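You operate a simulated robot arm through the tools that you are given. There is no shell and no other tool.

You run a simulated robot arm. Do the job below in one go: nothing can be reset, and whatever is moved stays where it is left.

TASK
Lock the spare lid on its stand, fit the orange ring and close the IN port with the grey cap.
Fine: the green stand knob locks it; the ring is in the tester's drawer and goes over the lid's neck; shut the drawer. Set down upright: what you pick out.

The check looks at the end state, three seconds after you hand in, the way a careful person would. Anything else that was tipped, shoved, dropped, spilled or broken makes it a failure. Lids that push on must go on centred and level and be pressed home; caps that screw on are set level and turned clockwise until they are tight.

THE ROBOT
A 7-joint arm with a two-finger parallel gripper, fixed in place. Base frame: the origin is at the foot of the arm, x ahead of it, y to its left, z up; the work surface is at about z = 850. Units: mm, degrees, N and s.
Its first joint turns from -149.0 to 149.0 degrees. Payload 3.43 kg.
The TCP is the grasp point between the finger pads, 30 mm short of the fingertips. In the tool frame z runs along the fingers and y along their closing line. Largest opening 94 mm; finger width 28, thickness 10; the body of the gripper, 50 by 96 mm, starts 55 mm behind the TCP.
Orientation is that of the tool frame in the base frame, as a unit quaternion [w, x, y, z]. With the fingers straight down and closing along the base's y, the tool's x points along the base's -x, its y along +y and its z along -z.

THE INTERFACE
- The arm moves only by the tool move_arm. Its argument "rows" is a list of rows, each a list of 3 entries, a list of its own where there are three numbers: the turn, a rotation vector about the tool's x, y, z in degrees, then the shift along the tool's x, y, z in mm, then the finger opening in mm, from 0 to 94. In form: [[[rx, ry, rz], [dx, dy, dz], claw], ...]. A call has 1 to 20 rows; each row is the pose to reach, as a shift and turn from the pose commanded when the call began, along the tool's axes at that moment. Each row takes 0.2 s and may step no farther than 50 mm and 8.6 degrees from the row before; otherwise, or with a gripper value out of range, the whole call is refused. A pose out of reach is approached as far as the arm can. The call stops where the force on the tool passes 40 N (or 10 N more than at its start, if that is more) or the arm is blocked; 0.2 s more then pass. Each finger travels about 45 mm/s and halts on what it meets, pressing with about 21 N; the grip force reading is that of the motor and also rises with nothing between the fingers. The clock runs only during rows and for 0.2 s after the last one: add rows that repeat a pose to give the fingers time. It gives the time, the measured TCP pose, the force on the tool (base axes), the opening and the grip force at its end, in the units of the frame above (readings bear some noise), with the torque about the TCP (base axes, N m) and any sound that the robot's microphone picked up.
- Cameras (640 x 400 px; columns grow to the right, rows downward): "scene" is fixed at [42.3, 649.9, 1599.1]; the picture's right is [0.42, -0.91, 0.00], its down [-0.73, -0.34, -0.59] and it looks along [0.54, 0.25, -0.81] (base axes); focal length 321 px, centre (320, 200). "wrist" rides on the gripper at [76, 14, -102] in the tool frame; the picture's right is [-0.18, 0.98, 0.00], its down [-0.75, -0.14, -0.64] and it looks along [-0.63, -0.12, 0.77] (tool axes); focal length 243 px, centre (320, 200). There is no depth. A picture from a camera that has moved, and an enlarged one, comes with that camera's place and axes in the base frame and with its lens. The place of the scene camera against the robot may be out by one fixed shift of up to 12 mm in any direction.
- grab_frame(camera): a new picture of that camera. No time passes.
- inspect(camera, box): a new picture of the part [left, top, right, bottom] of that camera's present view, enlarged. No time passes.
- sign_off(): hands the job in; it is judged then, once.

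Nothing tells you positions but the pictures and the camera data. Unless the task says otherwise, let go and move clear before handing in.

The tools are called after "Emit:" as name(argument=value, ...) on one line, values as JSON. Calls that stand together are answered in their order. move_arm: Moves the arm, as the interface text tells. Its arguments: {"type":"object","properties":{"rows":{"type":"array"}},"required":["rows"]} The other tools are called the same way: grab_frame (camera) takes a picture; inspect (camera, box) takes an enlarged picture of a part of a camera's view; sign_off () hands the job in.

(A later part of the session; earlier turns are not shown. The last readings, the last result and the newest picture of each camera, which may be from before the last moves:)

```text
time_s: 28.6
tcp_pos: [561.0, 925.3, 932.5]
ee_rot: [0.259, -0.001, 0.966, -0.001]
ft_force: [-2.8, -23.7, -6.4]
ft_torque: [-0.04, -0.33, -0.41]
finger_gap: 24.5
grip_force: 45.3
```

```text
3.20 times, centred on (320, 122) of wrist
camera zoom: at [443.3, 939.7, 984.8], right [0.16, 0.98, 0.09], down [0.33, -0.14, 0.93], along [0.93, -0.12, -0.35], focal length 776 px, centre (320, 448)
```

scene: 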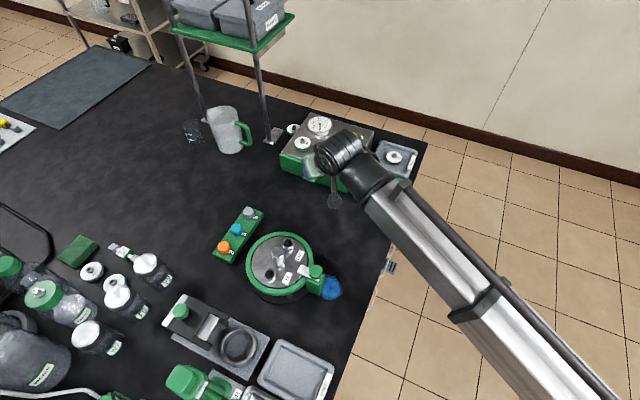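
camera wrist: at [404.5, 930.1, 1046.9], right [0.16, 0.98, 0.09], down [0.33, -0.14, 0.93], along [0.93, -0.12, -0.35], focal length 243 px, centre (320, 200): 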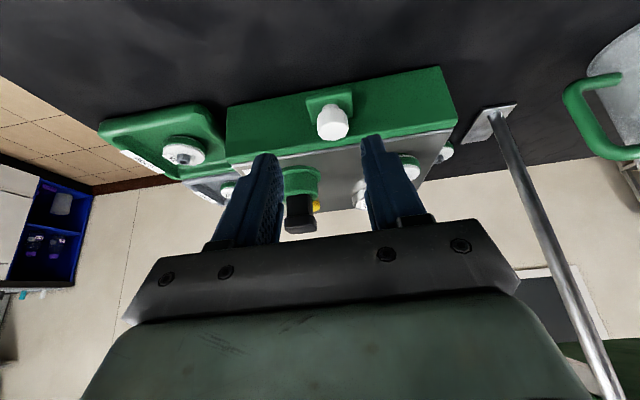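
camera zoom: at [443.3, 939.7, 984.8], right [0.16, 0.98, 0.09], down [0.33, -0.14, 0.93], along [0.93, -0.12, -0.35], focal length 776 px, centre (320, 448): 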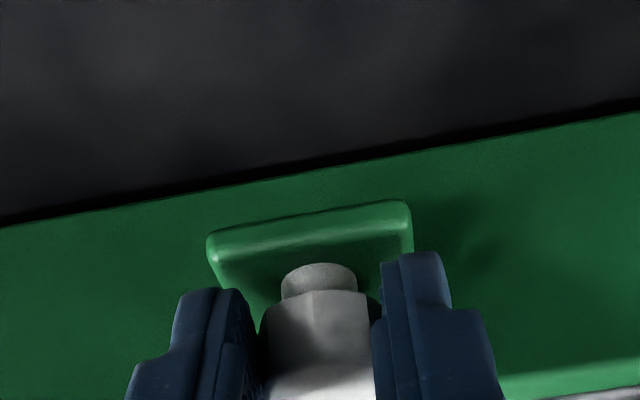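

The grip on the knob is good, with a small side load. I'll relieve it and pull the drawer gently toward -x.

Emit:
move_arm(rows=[[[0, 0, 0], [0, -1.5, 0], 16], [[0, 0, 0], [0, -1.5, 0], 16], [[0, 0, 0], [4.3, -1.5, -2.5], 16], [[0, 0, 0], [8.7, -1.5, -5], 16], [[0, 0, 0], [13, -1.5, -7.5], 16], [[0, 0, 0], [17.3, -1.5, -10], 16], [[0, 0, 0], [17.3, -1.5, -10], 16]])

Emit:
grab_frame(camera="wrist")

Emit:
grab_frame(camera="scene")

```text
time_s: 30.2
tcp_pos: [540.1, 924.6, 932.8]
ee_rot: [0.259, -0.002, 0.966, 0.0]
ft_force: [-1.3, -14.8, -6.7]
ft_torque: [-0.42, 0.16, -0.33]
finger_gap: 24.4
grip_force: 45.0
```

```text
taken
camera wrist: at [423.3, 939.2, 984.9], right [0.16, 0.98, 0.09], down [0.33, -0.14, 0.93], along [0.93, -0.12, -0.35], focal length 243 px, centre (320, 200)
```

wrist: 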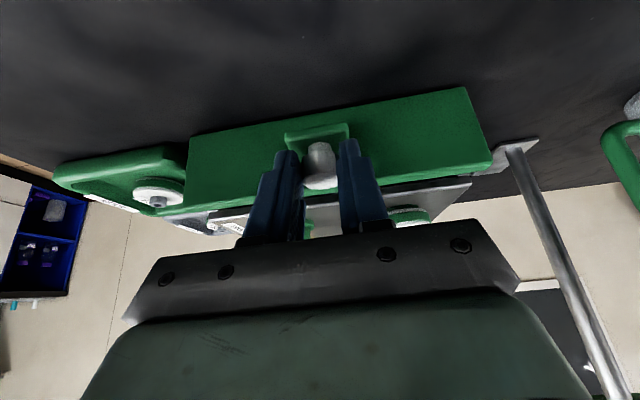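

```text
taken
```

scene: 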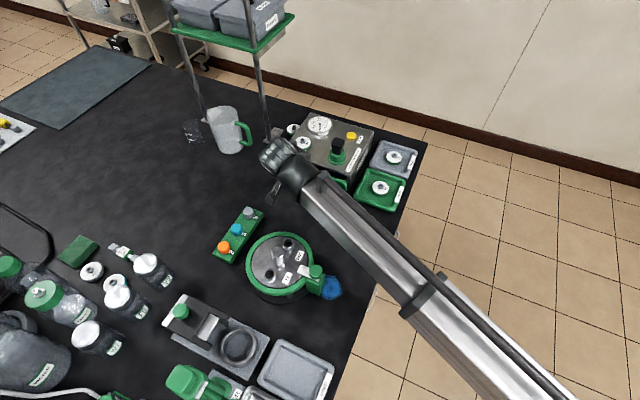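

The drawer is sliding out easily, about 20 mm so far. I'll pull another 50 mm while monitoring the force.

Emit:
move_arm(rows=[[[0, 0, 0], [6.9, -0.8, -4], 16], [[0, 0, 0], [13.9, -0.8, -8], 16], [[0, 0, 0], [20.8, -0.8, -12], 16], [[0, 0, 0], [27.7, -0.8, -16], 16], [[0, 0, 0], [34.7, -0.8, -20], 16], [[0, 0, 0], [43.3, -0.8, -25], 16], [[0, 0, 0], [43.3, -0.8, -25], 16]])

Emit:
grab_frame(camera="wrist")

Emit:
grab_frame(camera="scene")

```text
time_s: 31.8
tcp_pos: [490.9, 925.2, 933.3]
ee_rot: [0.259, -0.002, 0.966, 0.001]
ft_force: [0.9, 0.8, 0.6]
ft_torque: [-0.09, 0.85, 0.22]
finger_gap: 24.6
grip_force: 44.9
```

```text
taken
camera wrist: at [373.6, 939.0, 984.8], right [0.16, 0.98, 0.09], down [0.33, -0.14, 0.93], along [0.93, -0.11, -0.35], focal length 243 px, centre (320, 200)
```

wrist: 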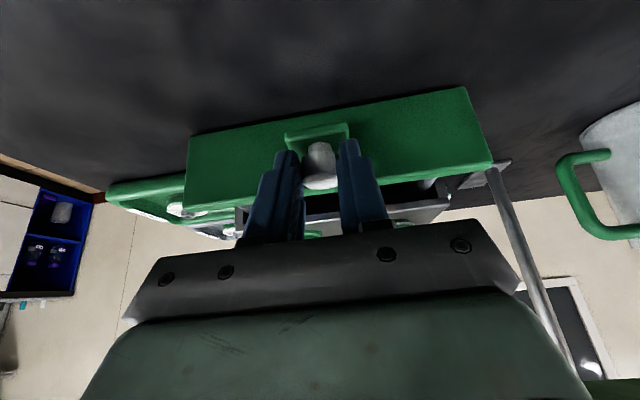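

```text
taken
```

scene: 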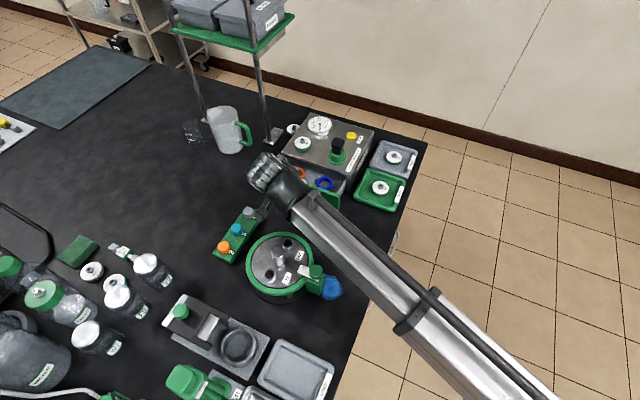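

The drawer is about 70 mm out, and I can see an orange and a blue ring in it. I'll look closer.

Emit:
inspect(camera="scene", box=[240, 110, 380, 210])

Emit:
inspect(camera="wrist", box=[240, 140, 480, 240])

```text
4.00 times, centred on (310, 160) of scene
camera zoom: at [42.3, 649.9, 1599.1], right [0.42, -0.91, 0.0], down [-0.73, -0.34, -0.59], along [0.54, 0.25, -0.81], focal length 1286 px, centre (360, 360)
```

zoom: 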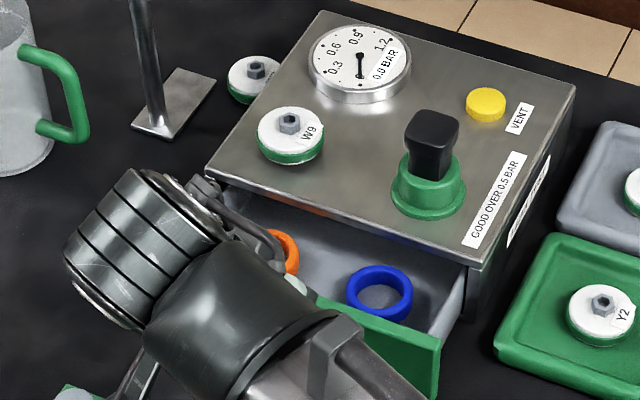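

```text
2.67 times, centred on (360, 190) of wrist
camera zoom: at [373.6, 939.0, 984.8], right [0.16, 0.98, 0.09], down [0.33, -0.14, 0.93], along [0.93, -0.11, -0.35], focal length 647 px, centre (213, 227)
```

zoom: 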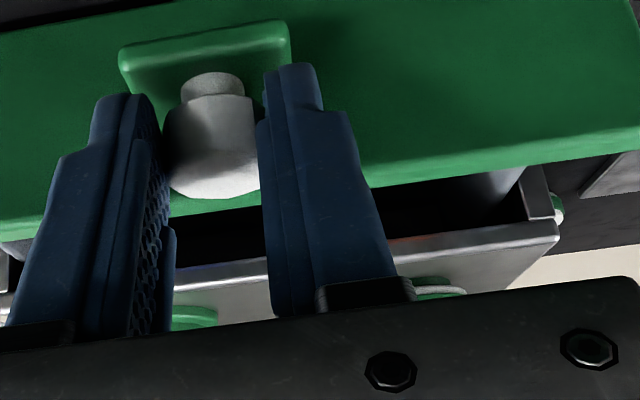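

The orange ring sits about 70 mm behind the drawer front, right at the housing edge, so I need the drawer further out. I'll pull another 40 mm.

Emit:
move_arm(rows=[[[0, 0, 0], [6.9, 0, -4], 16], [[0, 0, 0], [13.9, 0, -8], 16], [[0, 0, 0], [20.8, 0, -12], 16], [[0, 0, 0], [27.7, 0, -16], 16], [[0, 0, 0], [34.7, 0, -20], 16], [[0, 0, 0], [34.7, 0, -20], 16]])

Emit:
inspect(camera="scene", box=[240, 110, 380, 210])

```text
time_s: 33.2
tcp_pos: [449.3, 925.5, 934.2]
ee_rot: [0.26, -0.001, 0.966, 0.001]
ft_force: [-0.9, 8.9, 4.8]
ft_torque: [0.21, -0.18, 0.17]
finger_gap: 24.4
grip_force: 44.6
```

```text
4.00 times, centred on (310, 160) of scene
camera zoom: at [42.3, 649.9, 1599.1], right [0.42, -0.91, 0.0], down [-0.73, -0.34, -0.59], along [0.54, 0.25, -0.81], focal length 1286 px, centre (360, 360)
```

zoom: 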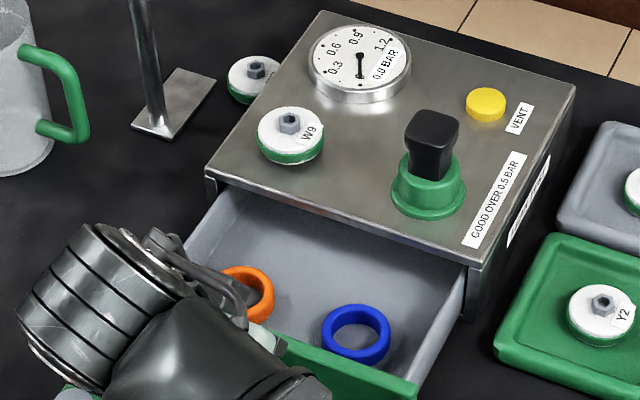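

The drawer is open far enough; the orange ring is now clear of the housing. I'll release the knob, back away and look into the drawer.

Emit:
move_arm(rows=[[[0, 0, 0], [0, 0, 0], 35], [[0, 0, 0], [0, 0, 0], 50], [[0, 0, 0], [0, 0, -20], 50], [[0, 0, 0], [0, 0, -60], 50], [[0, 0, 0], [0, 0, -100], 50], [[0, 0, 0], [0, 0, -130], 50], [[0, 0, 0], [0, 0, -130], 50]])

Emit:
grab_frame(camera="wrist")

Emit:
grab_frame(camera="scene")

```text
time_s: 34.8
tcp_pos: [386.5, 926.1, 1048.0]
ee_rot: [0.259, -0.002, 0.966, 0.001]
ft_force: [0.2, 0.9, -0.5]
ft_torque: [-0.04, -0.02, 0.0]
finger_gap: 50.2
grip_force: 0.1
```

```text
taken
camera wrist: at [269.4, 938.9, 1098.8], right [0.16, 0.98, 0.09], down [0.33, -0.14, 0.93], along [0.93, -0.12, -0.35], focal length 243 px, centre (320, 200)
```

wrist: 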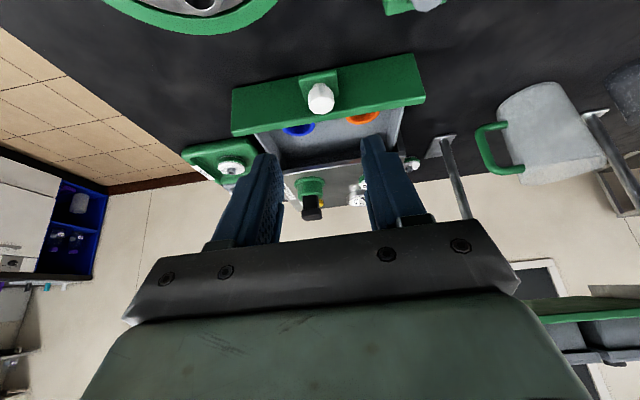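

```text
taken
```

scene: 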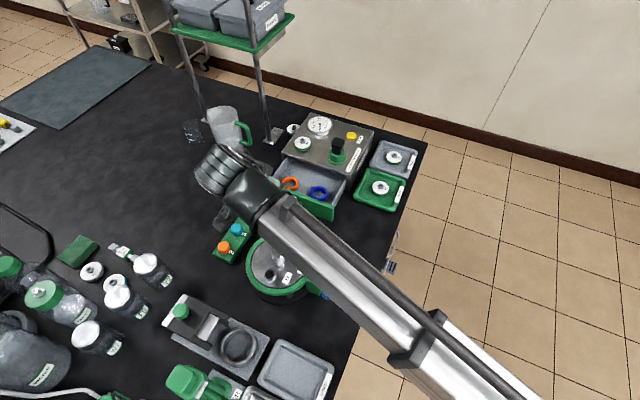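

Emit:
inspect(camera="scene", box=[250, 140, 370, 230])

Emit:
inspect(camera="wrist", box=[220, 40, 440, 190])

```text
4.44 times, centred on (310, 185) of scene
camera zoom: at [42.3, 649.9, 1599.1], right [0.42, -0.91, 0.0], down [-0.73, -0.34, -0.59], along [0.54, 0.25, -0.81], focal length 1428 px, centre (364, 267)
```

zoom: 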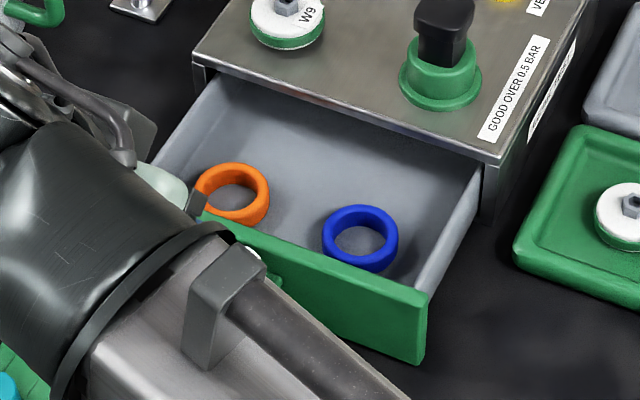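

```text
2.67 times, centred on (330, 115) of wrist
camera zoom: at [269.4, 938.9, 1098.8], right [0.16, 0.98, 0.09], down [0.33, -0.14, 0.93], along [0.93, -0.12, -0.35], focal length 647 px, centre (293, 427)
```

zoom: 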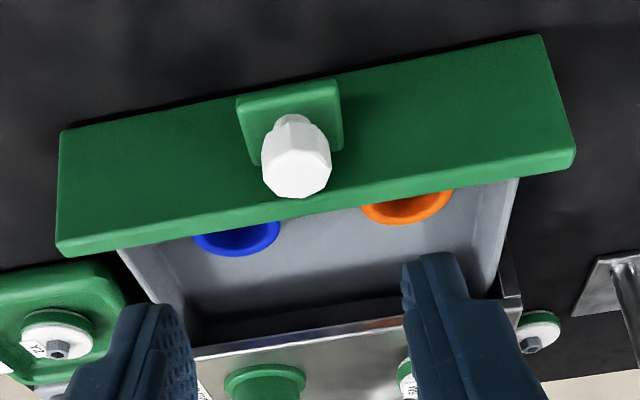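

The orange ring, about 47 mm across, lies at about (548, 977) in the drawer, near its left side. I'll swing to yaw 60° with 25° tilt and look into the drawer from above.

Emit:
move_arm(rows=[[[-3.46, 0.57, -6.66], [-12.9, -2.6, 8.6], 60], [[-6.92, 1.13, -13.3], [-25.8, -5.2, 17.1], 60], [[-10.4, 1.7, -20], [-38.7, -7.9, 25.7], 60], [[-13.85, 2.27, -26.6], [-51.5, -10.5, 34.3], 60], [[-17.3, 2.84, -33.3], [-64.4, -13.1, 42.9], 60], [[-20.8, 3.4, -39.9], [-77.3, -15.7, 51.4], 60], [[-24.2, 3.97, -46.6], [-90.2, -18.4, 60], 60], [[-27.7, 4.54, -53.25], [-103.1, -21, 68.6], 60], [[-27.7, 4.54, -53.25], [-103.1, -21, 68.6], 60]])

Emit:
grab_frame(camera="wrist")

Emit:
inspect(camera="wrist", box=[220, 40, 420, 165])

Emit:
grab_frame(camera="scene")

```text
time_s: 36.8
tcp_pos: [510.8, 902.9, 1038.5]
ee_rot: [0.187, -0.49, 0.844, 0.108]
ft_force: [0.7, -0.2, 0.6]
ft_torque: [-0.01, -0.05, 0.0]
finger_gap: 60.0
grip_force: 0.0
```

```text
taken
camera wrist: at [441.7, 812.4, 1100.0], right [-0.77, 0.63, 0.08], down [0.33, 0.29, 0.9], along [0.55, 0.72, -0.43], focal length 243 px, centre (320, 200)
```

wrist: 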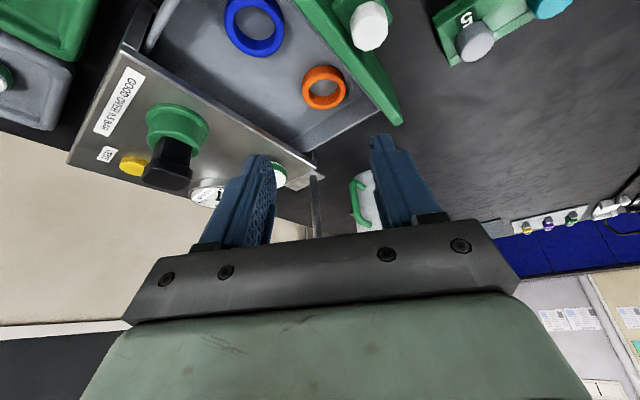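

```text
3.20 times, centred on (320, 102) of wrist
camera zoom: at [441.7, 812.4, 1100.0], right [-0.77, 0.63, 0.08], down [0.33, 0.29, 0.9], along [0.55, 0.72, -0.43], focal length 776 px, centre (320, 512)
```

zoom: 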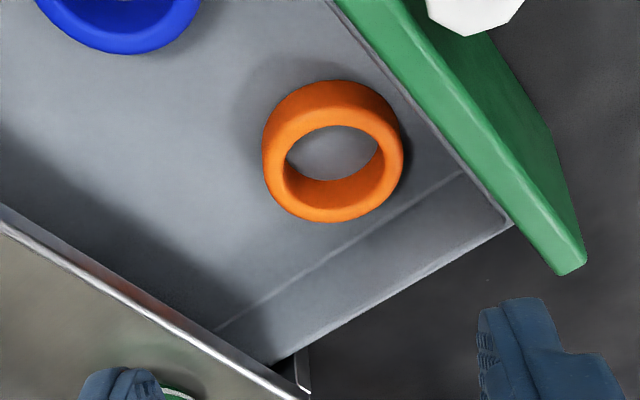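

```text
taken
```

scene: 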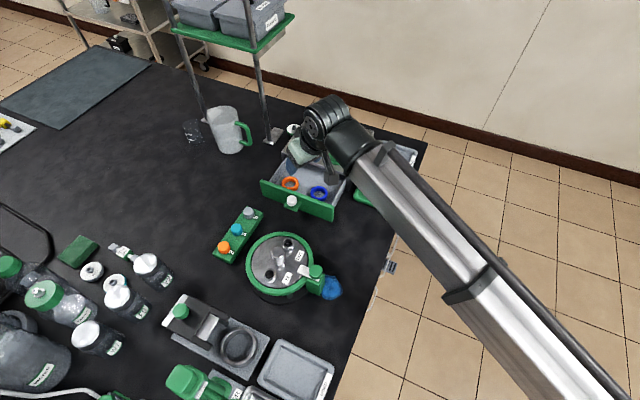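

I have a clear view: the orange ring's outer diameter is about 50 mm, inner about 35 mm, and it is centred at about (547.5, 977) with its top at z≈872. I'll turn slightly to yaw 70° and tilt 28° so the fingers fit within the drawer walls, and approach to a hover.

Emit:
move_arm(rows=[[[-2.2, -1.5, -4.5], [1, -1, 30], 72], [[-4.46, -2.99, -8.94], [2.5, -2, 60], 72], [[-4.46, -2.99, -8.94], [2.5, -2, 85], 72], [[-4.46, -2.99, -8.94], [2.5, -2, 85], 72]])

Emit:
grab_frame(camera="wrist")

Emit:
inspect(camera="wrist", box=[220, 60, 420, 185])

Emit:
inspect(camera="scene", box=[250, 120, 370, 210])

```text
time_s: 37.8
tcp_pos: [527.2, 930.6, 960.3]
ee_rot: [0.198, -0.558, 0.794, 0.139]
ft_force: [0.5, -0.4, -0.9]
ft_torque: [0.0, 0.0, 0.01]
finger_gap: 72.2
grip_force: 0.0
```

```text
taken
camera wrist: at [475.0, 827.6, 1015.0], right [-0.87, 0.49, 0.09], down [0.26, 0.3, 0.92], along [0.42, 0.82, -0.38], focal length 243 px, centre (320, 200)
```

wrist: 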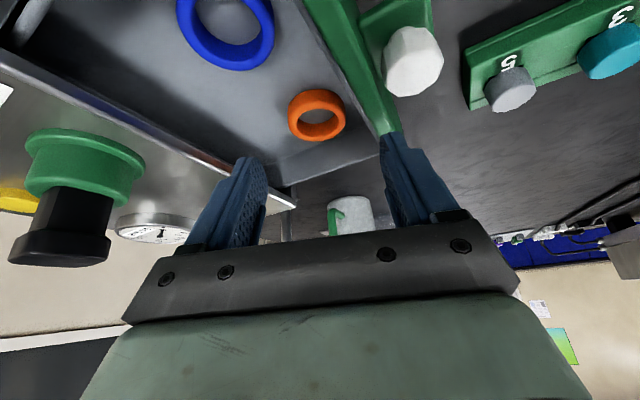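

```text
3.20 times, centred on (320, 122) of wrist
camera zoom: at [475.0, 827.6, 1015.0], right [-0.87, 0.49, 0.09], down [0.26, 0.3, 0.92], along [0.42, 0.82, -0.38], focal length 776 px, centre (320, 448)
```

zoom: 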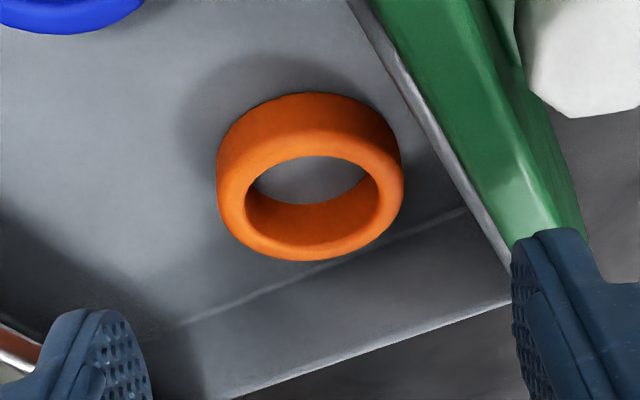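

```text
4.44 times, centred on (310, 165) of scene
camera zoom: at [42.3, 649.9, 1599.1], right [0.42, -0.91, 0.0], down [-0.73, -0.34, -0.59], along [0.54, 0.25, -0.81], focal length 1428 px, centre (364, 356)
```

zoom: 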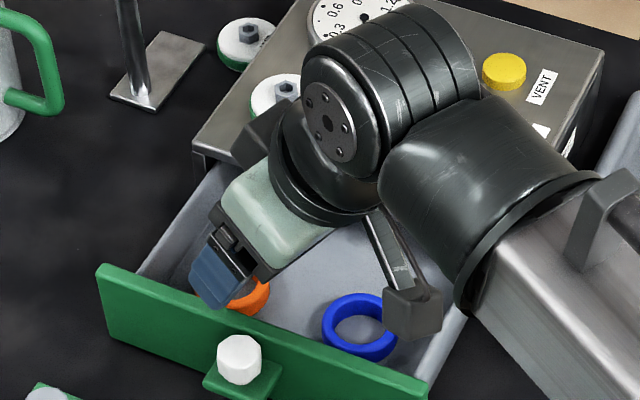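

The refined ring centre is (545.5, 974), mid-height about 869. I'll narrow the opening to 60, advance 50 mm along the fingers, and check again.

Emit:
move_arm(rows=[[[0, 0, 0], [0.6, -1.2, 20], 60], [[0, 0, 0], [1.3, -2.4, 40], 60], [[0, 0, 0], [1.3, -2.4, 52], 60], [[0, 0, 0], [1.3, -2.4, 52], 60]])

Emit:
inspect(camera="wrist", box=[220, 80, 420, 205])

```text
time_s: 38.2
tcp_pos: [532.8, 937.0, 952.7]
ee_rot: [0.202, -0.556, 0.793, 0.141]
ft_force: [-0.3, -9.6, 17.5]
ft_torque: [-0.05, 0.5, 0.14]
finger_gap: 58.4
grip_force: 0.1
stopped in row 2: the force on the tool passed its limit at 59 N (the readings are from after the stop); the commanded pose is now the measured one
```

```text
3.20 times, centred on (320, 142) of wrist
camera zoom: at [479.0, 833.5, 1006.2], right [-0.87, 0.49, 0.09], down [0.25, 0.29, 0.92], along [0.42, 0.83, -0.37], focal length 776 px, centre (320, 384)
```

zoom: 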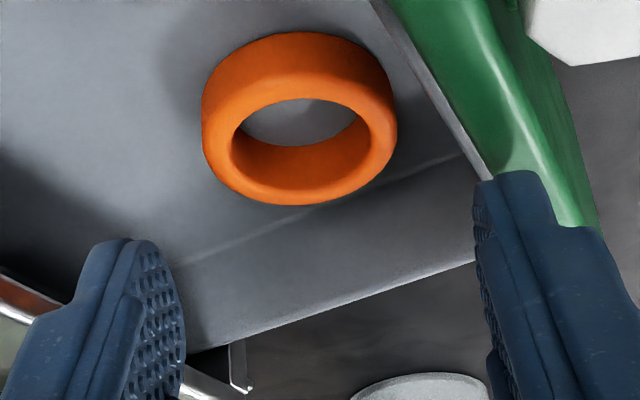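

Something touched, although the fingers are still well above the drawer. I'll check what the arm hit before moving.

Emit:
inspect(camera="scene", box=[250, 90, 390, 210])

Emit:
grab_frame(camera="wrist")

Emit:
grab_frame(camera="scene")

```text
3.33 times, centred on (320, 150) of scene
camera zoom: at [42.3, 649.9, 1599.1], right [0.42, -0.91, 0.0], down [-0.73, -0.34, -0.59], along [0.54, 0.25, -0.81], focal length 1071 px, centre (320, 367)
```

zoom: 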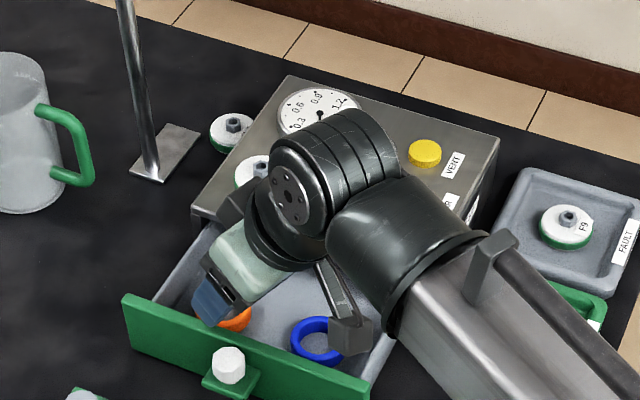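

```text
taken
camera wrist: at [479.0, 833.5, 1006.2], right [-0.87, 0.49, 0.09], down [0.25, 0.29, 0.92], along [0.42, 0.83, -0.37], focal length 243 px, centre (320, 200)
```

wrist: 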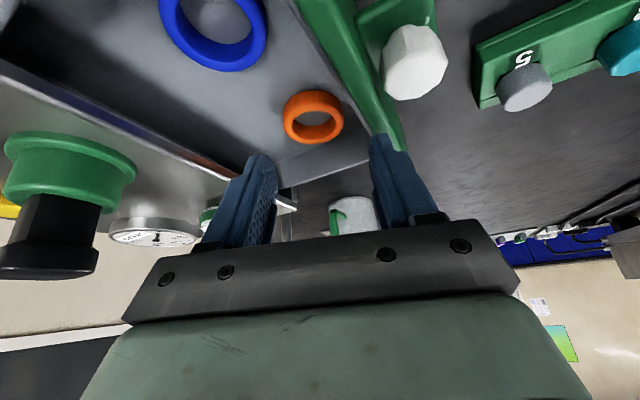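

```text
taken
```

scene: 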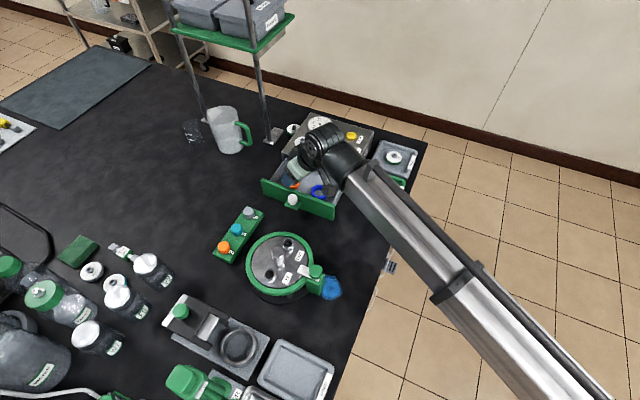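

The right fingertip met the top of the drawer's front wall (contact at about (505, 949, 927)), so the wall is thicker than I thought. I need the fingers to close along y with less tilt. I'll lift clear and test the reach at yaw 20°, tilt 20° above the ring.

Emit:
move_arm(rows=[[[0, 0, 0], [-11.7, 0, -22], 60], [[2.9, 1.07, 6.5], [-16, 1.6, -24], 60], [[5.8, 2.14, 13.06], [-20.4, 3.2, -25], 60], [[8.7, 3.2, 19.6], [-25, 4.8, -26], 60], [[11.6, 4.27, 26.1], [-29, 6.4, -27.5], 60], [[14.5, 5.34, 32.6], [-33, 8, -29], 60], [[17.4, 6.4, 39.2], [-38, 9.5, -30], 60], [[20.34, 7.48, 45.7], [-42.1, 11.1, -31.2], 60], [[20.34, 7.48, 45.7], [-42.1, 11.1, -31.2], 60]])

Emit:
grab_frame(camera="wrist")

Emit:
inspect(camera="wrist", box=[220, 0, 420, 125])

Emit:
grab_frame(camera="scene")

```text
time_s: 40.2
tcp_pos: [529.8, 963.1, 996.7]
ee_rot: [0.173, -0.171, 0.969, 0.032]
ft_force: [0.1, -0.8, 0.0]
ft_torque: [0.03, 0.0, -0.03]
finger_gap: 60.2
grip_force: 0.0
```

```text
taken
camera wrist: at [423.9, 940.1, 1066.8], right [-0.17, 0.98, 0.07], down [0.5, 0.03, 0.86], along [0.85, 0.18, -0.5], focal length 243 px, centre (320, 200)
```

wrist: 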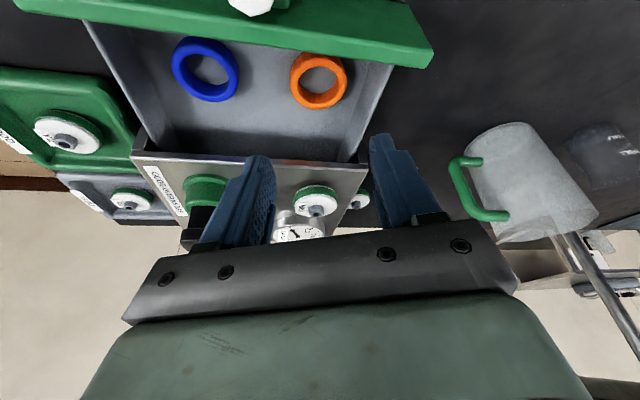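

```text
3.20 times, centred on (320, 62) of wrist
camera zoom: at [423.9, 940.1, 1066.8], right [-0.17, 0.98, 0.07], down [0.5, 0.03, 0.86], along [0.85, 0.18, -0.5], focal length 776 px, centre (320, 640)
```

zoom: 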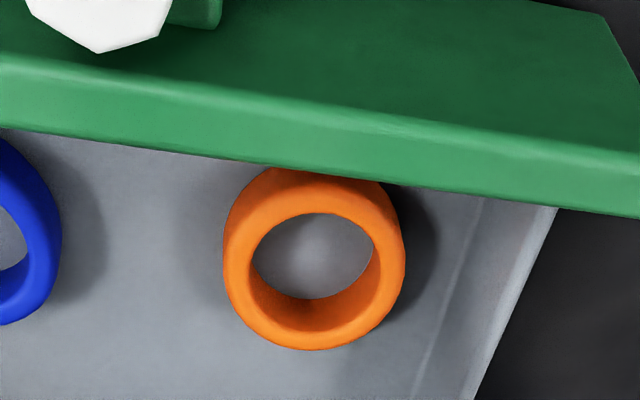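

```text
taken
```

scene: 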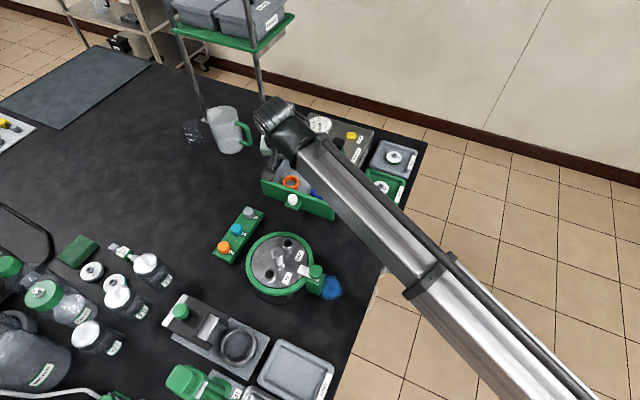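

The arm reaches here even with only 20° tilt. The ring centre is now well fixed at (547, 973.5) with its top at about 877, and there is about 22 mm of free space at the front and left walls. I'll go to a hover at 50 mm along the axis.

Emit:
move_arm(rows=[[[0, 0, 0], [12, 2, 22], 60], [[0, 0, 0], [25.4, 3.5, 45.6], 60], [[0, 0, 0], [25.4, 3.5, 45.6], 60]])

Emit:
grab_frame(camera="wrist")

Emit:
inspect(camera="wrist", box=[220, 40, 420, 165])

```text
time_s: 41.0
tcp_pos: [520.0, 964.7, 944.2]
ee_rot: [0.173, -0.172, 0.969, 0.034]
ft_force: [0.7, 0.3, 1.1]
ft_torque: [0.02, 0.03, 0.01]
finger_gap: 60.0
grip_force: 0.0
```

```text
taken
camera wrist: at [414.3, 941.3, 1015.3], right [-0.18, 0.98, 0.07], down [0.5, 0.03, 0.86], along [0.85, 0.19, -0.5], focal length 243 px, centre (320, 200)
```

wrist: 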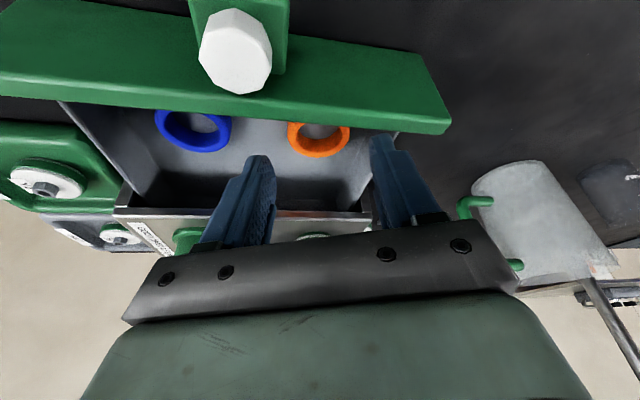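

```text
3.20 times, centred on (320, 102) of wrist
camera zoom: at [414.3, 941.3, 1015.3], right [-0.18, 0.98, 0.07], down [0.5, 0.03, 0.86], along [0.85, 0.19, -0.5], focal length 776 px, centre (320, 512)
```

zoom: 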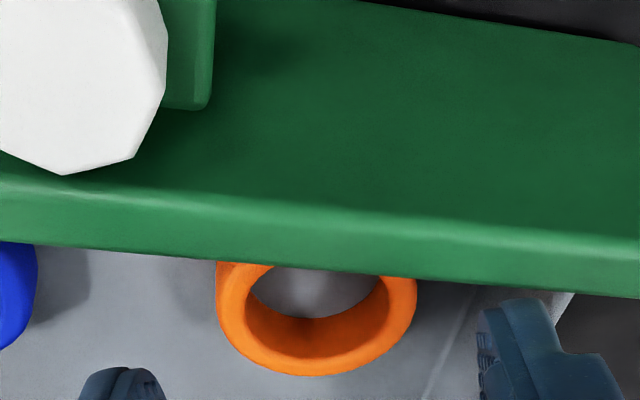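

The ring is centred between the fingers. I'll descend along the finger axis in small steps.

Emit:
move_arm(rows=[[[0, 0, 0], [0, 0, 10], 60], [[0, 0, 0], [0, 0, 20], 60], [[0, 0, 0], [0, 0, 30], 60], [[0, 0, 0], [0, 0, 38], 60], [[0, 0, 0], [0, 0, 44], 60], [[0, 0, 0], [0, 0, 44], 60]])

Emit:
grab_frame(camera="wrist")

Emit:
inspect(camera="scene", box=[250, 120, 370, 210])

```text
time_s: 41.8
tcp_pos: [530.1, 967.2, 930.2]
ee_rot: [0.178, -0.171, 0.968, 0.037]
ft_force: [0.4, -5.6, 17.2]
ft_torque: [0.44, 0.28, 0.08]
finger_gap: 57.3
grip_force: 0.1
stopped in row 3: the force on the tool passed its limit at 50 N (the readings are from after the stop); the commanded pose is now the measured one
```

```text
taken
camera wrist: at [423.7, 943.2, 999.4], right [-0.18, 0.98, 0.08], down [0.5, 0.02, 0.87], along [0.85, 0.19, -0.49], focal length 243 px, centre (320, 200)
```

wrist: 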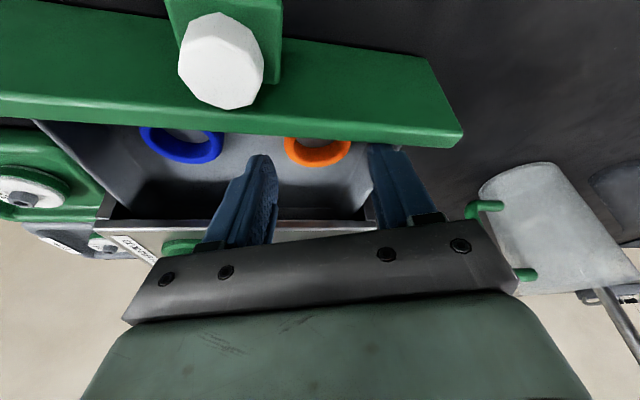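

```text
4.44 times, centred on (310, 165) of scene
camera zoom: at [42.3, 649.9, 1599.1], right [0.42, -0.91, 0.0], down [-0.73, -0.34, -0.59], along [0.54, 0.25, -0.81], focal length 1428 px, centre (364, 356)
```

zoom: 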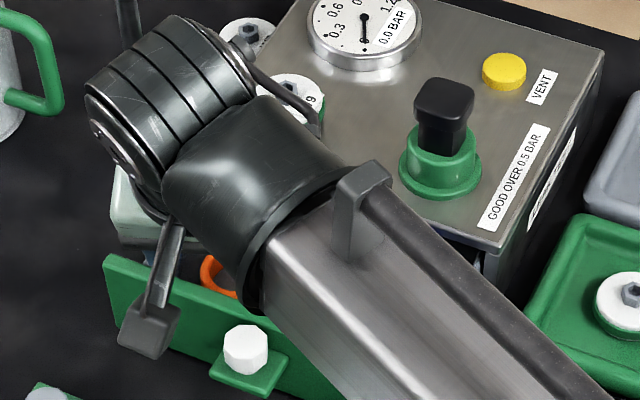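

Contact again on the +y finger near (513, 1002, 902). I'll look closely before doing anything else.

Emit:
inspect(camera="wrist", box=[270, 90, 470, 215])

Emit:
inspect(camera="scene", box=[255, 160, 315, 205])

```text
3.20 times, centred on (370, 152) of wrist
camera zoom: at [423.7, 943.2, 999.4], right [-0.18, 0.98, 0.08], down [0.5, 0.02, 0.87], along [0.85, 0.19, -0.49], focal length 776 px, centre (160, 352)
```

zoom: 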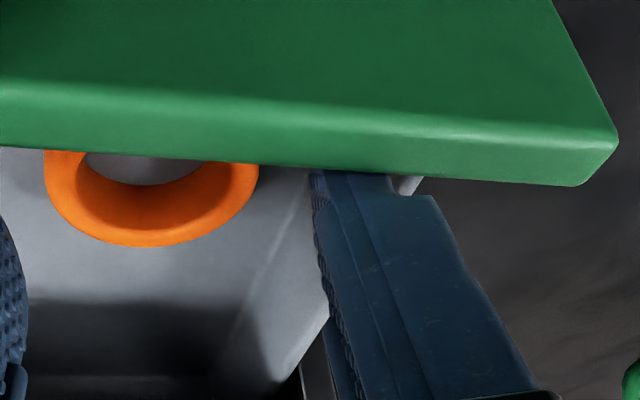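

```text
8.89 times, centred on (285, 182) of scene
camera zoom: at [42.3, 649.9, 1599.1], right [0.42, -0.91, 0.0], down [-0.73, -0.34, -0.59], along [0.54, 0.25, -0.81], focal length 2857 px, centre (631, 356)
```

zoom: 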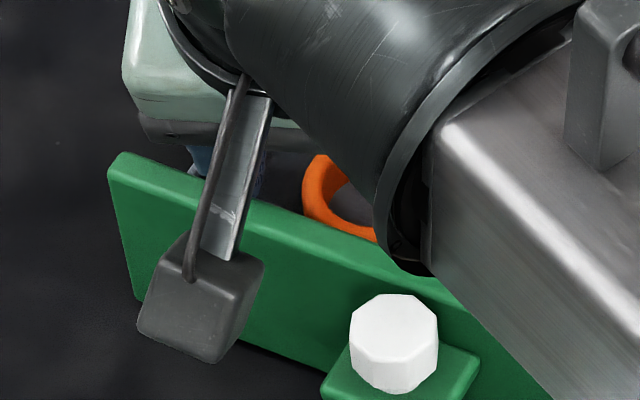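

The +y finger is resting on the drawer's left wall, so the ring lies only about 10 mm from it. I'll lift, close the fingers, put the closed tips into the ring's hole and slide the ring to the open middle of the drawer, where it can be gripped freely.

Emit:
move_arm(rows=[[[0, 0, 0], [0, 0, -20], 40], [[0, 0, 0], [0, 0, -20], 20], [[0, 0, 0], [2, 0, -20], 0], [[0, 0, 0], [4, 0, -20], 0], [[0, 0, 0], [4, 0, -20], 0], [[0, 0, 0], [4, 0, -5], 0], [[0, 0, 0], [4, 0, 8], 0], [[0, 0, 0], [4, 0, 18], 0], [[0, 0, 0], [4, 0, 18], 0]])

Emit:
inspect(camera="wrist", box=[220, 80, 420, 205])

Emit:
inspect(camera="scene", box=[255, 150, 335, 210])

```text
time_s: 43.8
tcp_pos: [531.5, 969.2, 911.5]
ee_rot: [0.177, -0.171, 0.969, 0.038]
ft_force: [-1.5, -2.1, 14.2]
ft_torque: [-0.1, 0.02, -0.01]
finger_gap: 0.0
grip_force: 21.3
```

```text
3.20 times, centred on (320, 142) of wrist
camera zoom: at [425.7, 944.3, 980.5], right [-0.18, 0.98, 0.08], down [0.5, 0.02, 0.87], along [0.85, 0.19, -0.49], focal length 776 px, centre (320, 384)
```

zoom: 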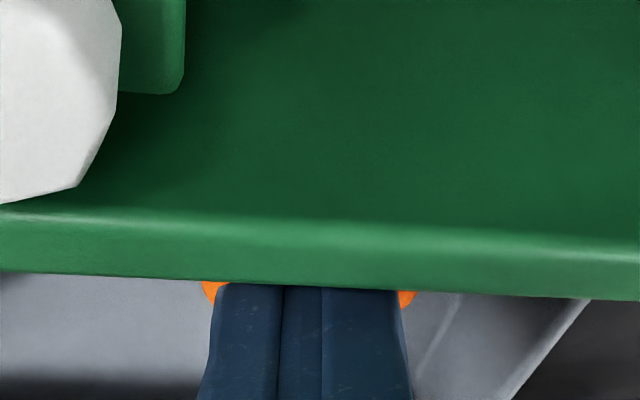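

```text
6.67 times, centred on (295, 180) of scene
camera zoom: at [42.3, 649.9, 1599.1], right [0.42, -0.91, 0.0], down [-0.73, -0.34, -0.59], along [0.54, 0.25, -0.81], focal length 2142 px, centre (487, 333)
```

zoom: 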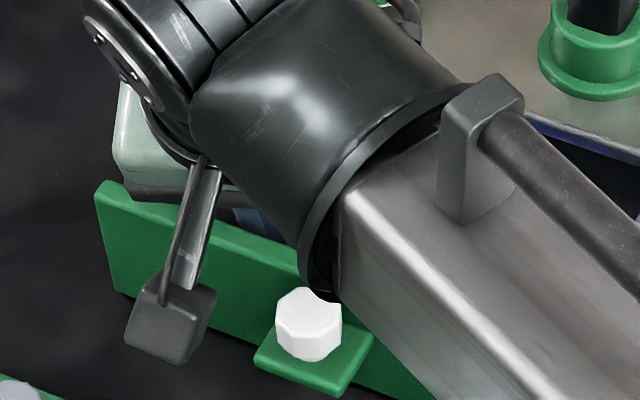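

The closed tips rest on the ring with about 14 N and don't fit into the hole, but the rounded tips should seat enough to drag it. I'll slide it 20 mm toward -y, which can't move the drawer, and check.

Emit:
move_arm(rows=[[[0, 0, 0], [1.6, -4.7, -0.6], 0], [[0, 0, 0], [3.2, -9.4, -1.2], 0], [[0, 0, 0], [4.8, -14.1, -1.8], 0], [[0, 0, 0], [6.4, -18.8, -2.4], 0], [[0, 0, 0], [6.4, -18.8, -2.4], 0]])

Emit:
inspect(camera="wrist", box=[220, 80, 420, 205])

```text
time_s: 45.0
tcp_pos: [531.9, 947.7, 909.9]
ee_rot: [0.176, -0.17, 0.969, 0.035]
ft_force: [1.0, -0.3, 15.6]
ft_torque: [0.17, 0.05, -0.01]
finger_gap: 0.1
grip_force: 20.5
```

```text
3.20 times, centred on (320, 142) of wrist
camera zoom: at [425.8, 923.9, 979.1], right [-0.18, 0.98, 0.07], down [0.5, 0.03, 0.87], along [0.85, 0.19, -0.5], focal length 776 px, centre (320, 384)
```

zoom: 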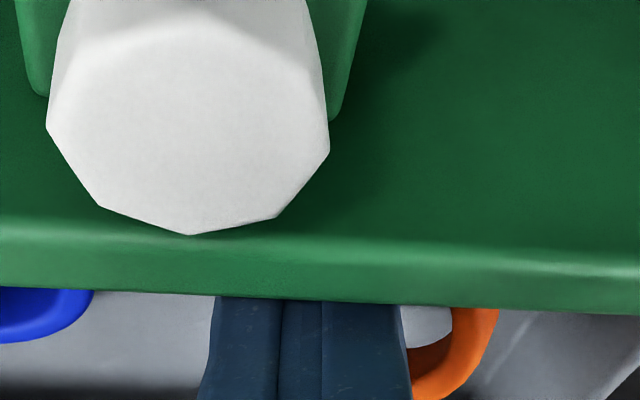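

The ring stayed in place and the tips slid across it. I'll lift straight up and re-measure the ring before placing the tips into the hole properly.

Emit:
move_arm(rows=[[[0, 0, 0], [-8.7, 0, -23.4], 0], [[0, 0, 0], [-17.3, 0, -46.8], 0], [[0, 0, 0], [-26, 14, -74], 0], [[0, 0, 0], [-26, 14, -74], 0]])

Emit:
inspect(camera="wrist", box=[220, 0, 420, 125])

```text
time_s: 46.0
tcp_pos: [525.9, 962.9, 987.0]
ee_rot: [0.176, -0.171, 0.969, 0.037]
ft_force: [-0.6, 0.4, -0.2]
ft_torque: [0.02, 0.01, 0.0]
finger_gap: 0.0
grip_force: 20.6
```

```text
3.20 times, centred on (320, 62) of wrist
camera zoom: at [419.3, 938.3, 1057.0], right [-0.18, 0.98, 0.07], down [0.5, 0.02, 0.87], along [0.85, 0.19, -0.5], focal length 776 px, centre (320, 640)
```

zoom: 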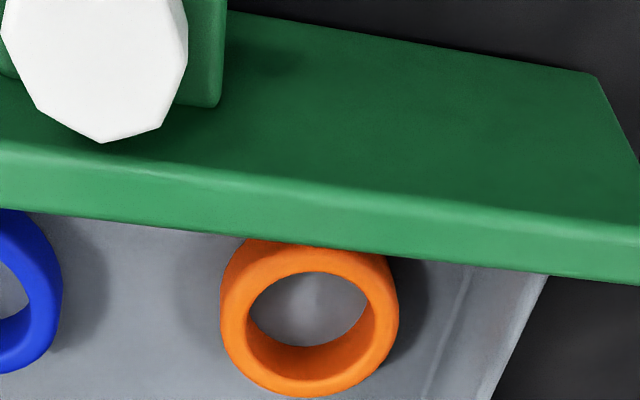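

The ring is at about (553, 973.6). Now I'll bring the closed, rounded tips over the hole centre and go straight down into it.

Emit:
move_arm(rows=[[[0, 0, 0], [2, 0, 32], 0], [[0, 0, 0], [4.7, -0.3, 64.6], 0], [[0, 0, 0], [8.2, -0.4, 74], 0], [[0, 0, 0], [11, -0.5, 81.5], 0], [[0, 0, 0], [12.5, -0.6, 85.5], 0], [[0, 0, 0], [12.5, -0.6, 85.5], 0]])

Emit:
inspect(camera="wrist", box=[220, 80, 420, 205])

```text
time_s: 47.4
tcp_pos: [544.2, 967.5, 901.7]
ee_rot: [0.177, -0.171, 0.969, 0.036]
ft_force: [0.5, -0.4, -0.1]
ft_torque: [-0.01, -0.02, 0.01]
finger_gap: 0.0
grip_force: 21.0
```

```text
3.20 times, centred on (320, 142) of wrist
camera zoom: at [437.3, 944.1, 971.9], right [-0.18, 0.98, 0.07], down [0.5, 0.02, 0.87], along [0.85, 0.19, -0.5], focal length 776 px, centre (320, 384)
```

zoom: 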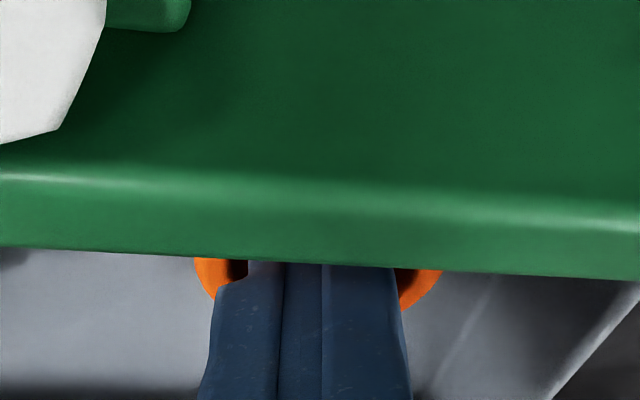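

The tips are inside the ring's hole without contact. I'll drag it about 20 mm toward -y, the drawer's middle.

Emit:
move_arm(rows=[[[0, 0, 0], [0.7, 0, 1.9], 0], [[0, 0, 0], [2.2, -4.5, 1.3], 0], [[0, 0, 0], [3.8, -9, 0.7], 0], [[0, 0, 0], [5.3, -13.5, 0.1], 0], [[0, 0, 0], [6.8, -18, -0.5], 0], [[0, 0, 0], [8.3, -22.5, -1.1], 0], [[0, 0, 0], [9.6, -26.3, -1.8], 0], [[0, 0, 0], [9.6, -26.3, -1.8], 0]])

Emit:
inspect(camera="wrist", box=[220, 80, 420, 205])

```text
time_s: 49.2
tcp_pos: [542.7, 939.6, 902.1]
ee_rot: [0.176, -0.172, 0.969, 0.036]
ft_force: [0.0, 0.8, 0.5]
ft_torque: [-0.01, 0.0, 0.0]
finger_gap: 0.1
grip_force: 20.9
```

```text
3.20 times, centred on (320, 142) of wrist
camera zoom: at [436.6, 915.5, 971.1], right [-0.18, 0.98, 0.07], down [0.5, 0.02, 0.87], along [0.85, 0.19, -0.5], focal length 776 px, centre (320, 384)
```

zoom: 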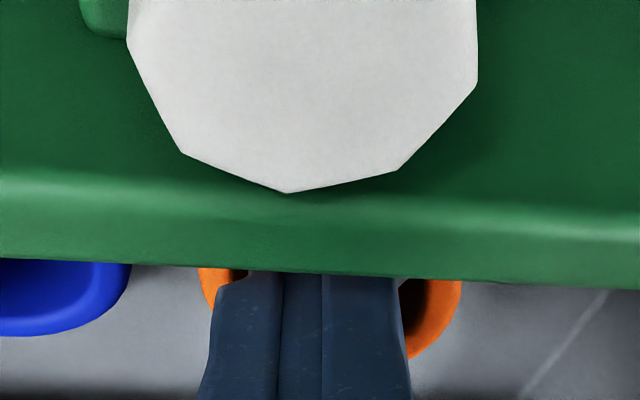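

The ring followed into the middle. I'll rise straight up, open the fingers and re-measure.

Emit:
move_arm(rows=[[[0, 0, 0], [-7, 0.2, -18.7], 0], [[0, 0, 0], [-12, 4, -45], 20], [[0, 0, 0], [-18.5, 10.9, -83.8], 40], [[0, 0, 0], [-18.5, 10.9, -83.8], 60], [[0, 0, 0], [-18.5, 10.9, -83.8], 60], [[0, 0, 0], [-18.5, 10.9, -83.8], 60]])

Emit:
inspect(camera="wrist", box=[220, 0, 420, 125])

```text
time_s: 50.6
tcp_pos: [527.1, 946.7, 986.3]
ee_rot: [0.176, -0.171, 0.969, 0.036]
ft_force: [-0.5, -0.7, 0.6]
ft_torque: [0.03, -0.01, -0.02]
finger_gap: 60.0
grip_force: 0.0
```

```text
3.20 times, centred on (320, 62) of wrist
camera zoom: at [421.4, 922.2, 1056.6], right [-0.18, 0.98, 0.07], down [0.5, 0.02, 0.87], along [0.85, 0.19, -0.5], focal length 776 px, centre (320, 640)
```

zoom: 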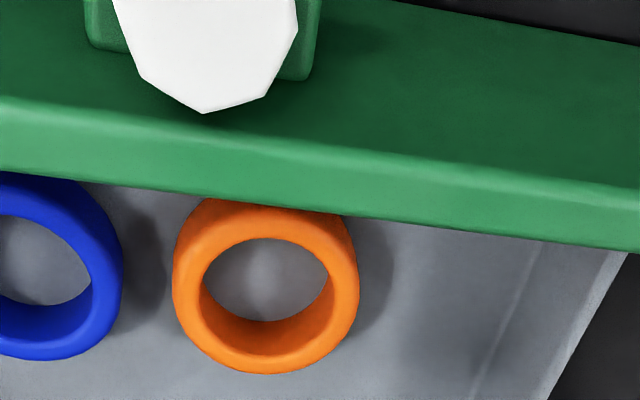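

The ring moved to (548, 945) but is now close to the blue one, with a gap of about 12 mm. I'll nudge it back about 9 mm in +y and 6 mm in +x so both sides have room.

Emit:
move_arm(rows=[[[0, 0, 0], [0, 0, 0], 40], [[0, 0, 0], [0, 0, 0], 20], [[0, 0, 0], [0, 0, 0], 0], [[0, 0, 0], [7, -5, 30], 0], [[0, 0, 0], [13.8, -9.9, 60.2], 0], [[0, 0, 0], [18, -10, 71], 0], [[0, 0, 0], [22.3, -10.2, 82.7], 0], [[0, 0, 0], [22.3, -10.2, 82.7], 0]])

Emit:
inspect(camera="wrist", box=[220, 80, 420, 205])

```text
time_s: 52.4
tcp_pos: [537.4, 939.5, 900.4]
ee_rot: [0.176, -0.171, 0.969, 0.036]
ft_force: [-0.5, 0.2, 0.5]
ft_torque: [-0.02, 0.01, 0.0]
finger_gap: 0.0
grip_force: 20.9
```

```text
3.20 times, centred on (320, 142) of wrist
camera zoom: at [431.5, 916.0, 970.1], right [-0.18, 0.98, 0.07], down [0.5, 0.02, 0.87], along [0.85, 0.19, -0.5], focal length 776 px, centre (320, 384)
```

zoom: 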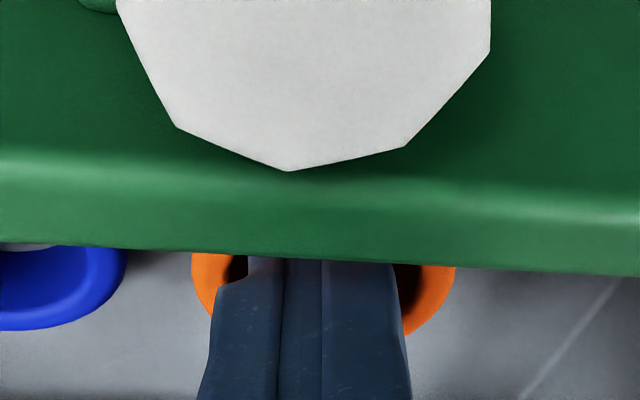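

The tips are in the hole. I'll drag gently, then lift and re-check.

Emit:
move_arm(rows=[[[0, 0, 0], [-3.5, 2.9, 1.4], 0], [[0, 0, 0], [-7, 5.8, 2.7], 0], [[0, 0, 0], [-10.4, 8.7, 4.1], 0], [[0, 0, 0], [-13.9, 11.6, 5.4], 0], [[0, 0, 0], [-13.9, 11.6, 5.4], 0], [[0, 0, 0], [-21, 11.8, -13.3], 0], [[0, 0, 0], [-28, 12, -40], 20], [[0, 0, 0], [-32, 9, -78], 40], [[0, 0, 0], [-32, 9, -78], 60], [[0, 0, 0], [-32, 9, -78], 60]])

Emit:
inspect(camera="wrist", box=[220, 0, 420, 125])

```text
time_s: 54.6
tcp_pos: [536.6, 948.0, 987.9]
ee_rot: [0.177, -0.171, 0.969, 0.036]
ft_force: [0.8, 0.1, 0.1]
ft_torque: [0.01, 0.01, -0.03]
finger_gap: 60.3
grip_force: 0.0
```

```text
3.20 times, centred on (320, 62) of wrist
camera zoom: at [430.8, 924.6, 1056.1], right [-0.18, 0.98, 0.07], down [0.5, 0.02, 0.87], along [0.85, 0.19, -0.5], focal length 776 px, centre (320, 640)
```

zoom: 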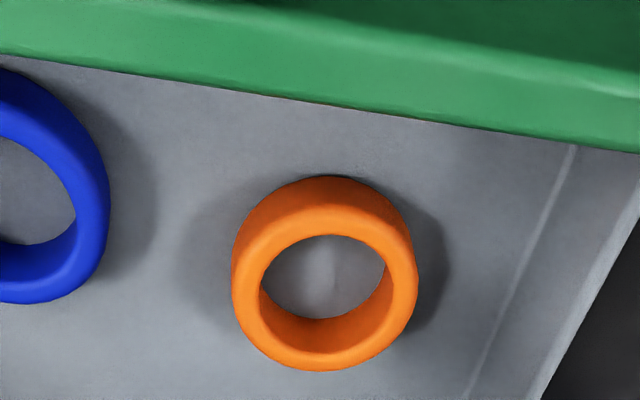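

There's good space now, but the left wall is still within about 12 mm. One more small drag of 8 mm toward -y will make both sides roomy.

Emit:
move_arm(rows=[[[0, 0, 0], [0, 0, 0], 40], [[0, 0, 0], [0, 0, 0], 20], [[0, 0, 0], [0, 0, 0], 0], [[0, 0, 0], [6, 3, 30], 0], [[0, 0, 0], [12.1, 6.3, 62.8], 0], [[0, 0, 0], [16, 6.1, 74], 0], [[0, 0, 0], [20.6, 6, 85.3], 0], [[0, 0, 0], [20.6, 6, 85.3], 0], [[0, 0, 0], [22.2, 1.3, 84.6], 0], [[0, 0, 0], [23.8, -3.4, 84], 0], [[0, 0, 0], [25.4, -8.1, 83.3], 0], [[0, 0, 0], [25.4, -8.1, 83.3], 0], [[0, 0, 0], [18.4, -7.9, 64.6], 0], [[0, 0, 0], [9, -8, 30], 20], [[0, 0, 0], [0, -8, 0], 40], [[0, 0, 0], [0, -8, 0], 60], [[0, 0, 0], [0, -8, 0], 60]])

Emit:
inspect(camera="wrist", box=[220, 0, 420, 125])

Emit:
grab_frame(camera="wrist")

```text
time_s: 58.2
tcp_pos: [541.3, 938.6, 984.8]
ee_rot: [0.176, -0.171, 0.969, 0.036]
ft_force: [0.0, -0.4, -0.2]
ft_torque: [0.03, 0.03, 0.0]
finger_gap: 59.9
grip_force: 0.1
```

```text
3.20 times, centred on (320, 62) of wrist
camera zoom: at [434.8, 914.6, 1055.6], right [-0.18, 0.98, 0.07], down [0.5, 0.02, 0.87], along [0.85, 0.19, -0.5], focal length 776 px, centre (320, 640)
```

zoom: 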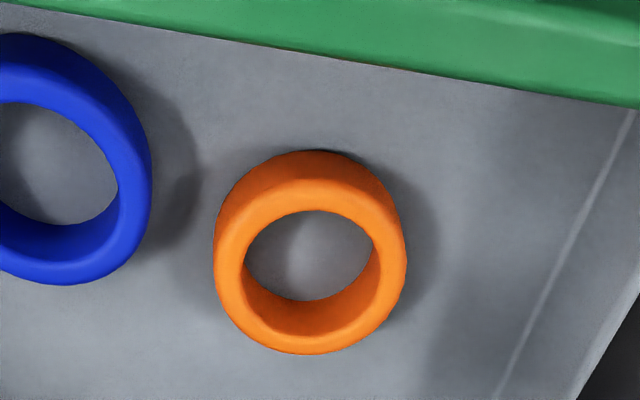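

```text
taken
camera wrist: at [434.8, 914.6, 1055.6], right [-0.18, 0.98, 0.07], down [0.5, 0.02, 0.87], along [0.85, 0.19, -0.5], focal length 243 px, centre (320, 200)
```

wrist: 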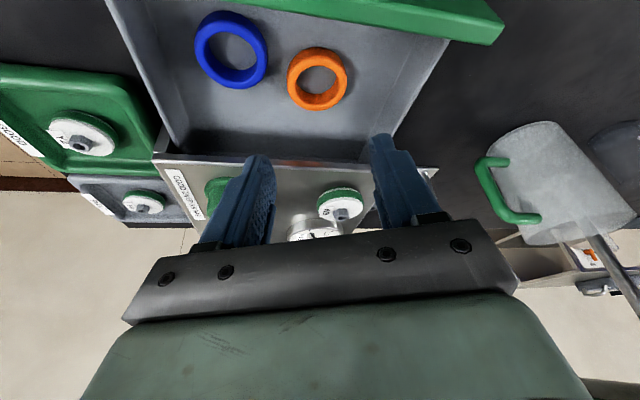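

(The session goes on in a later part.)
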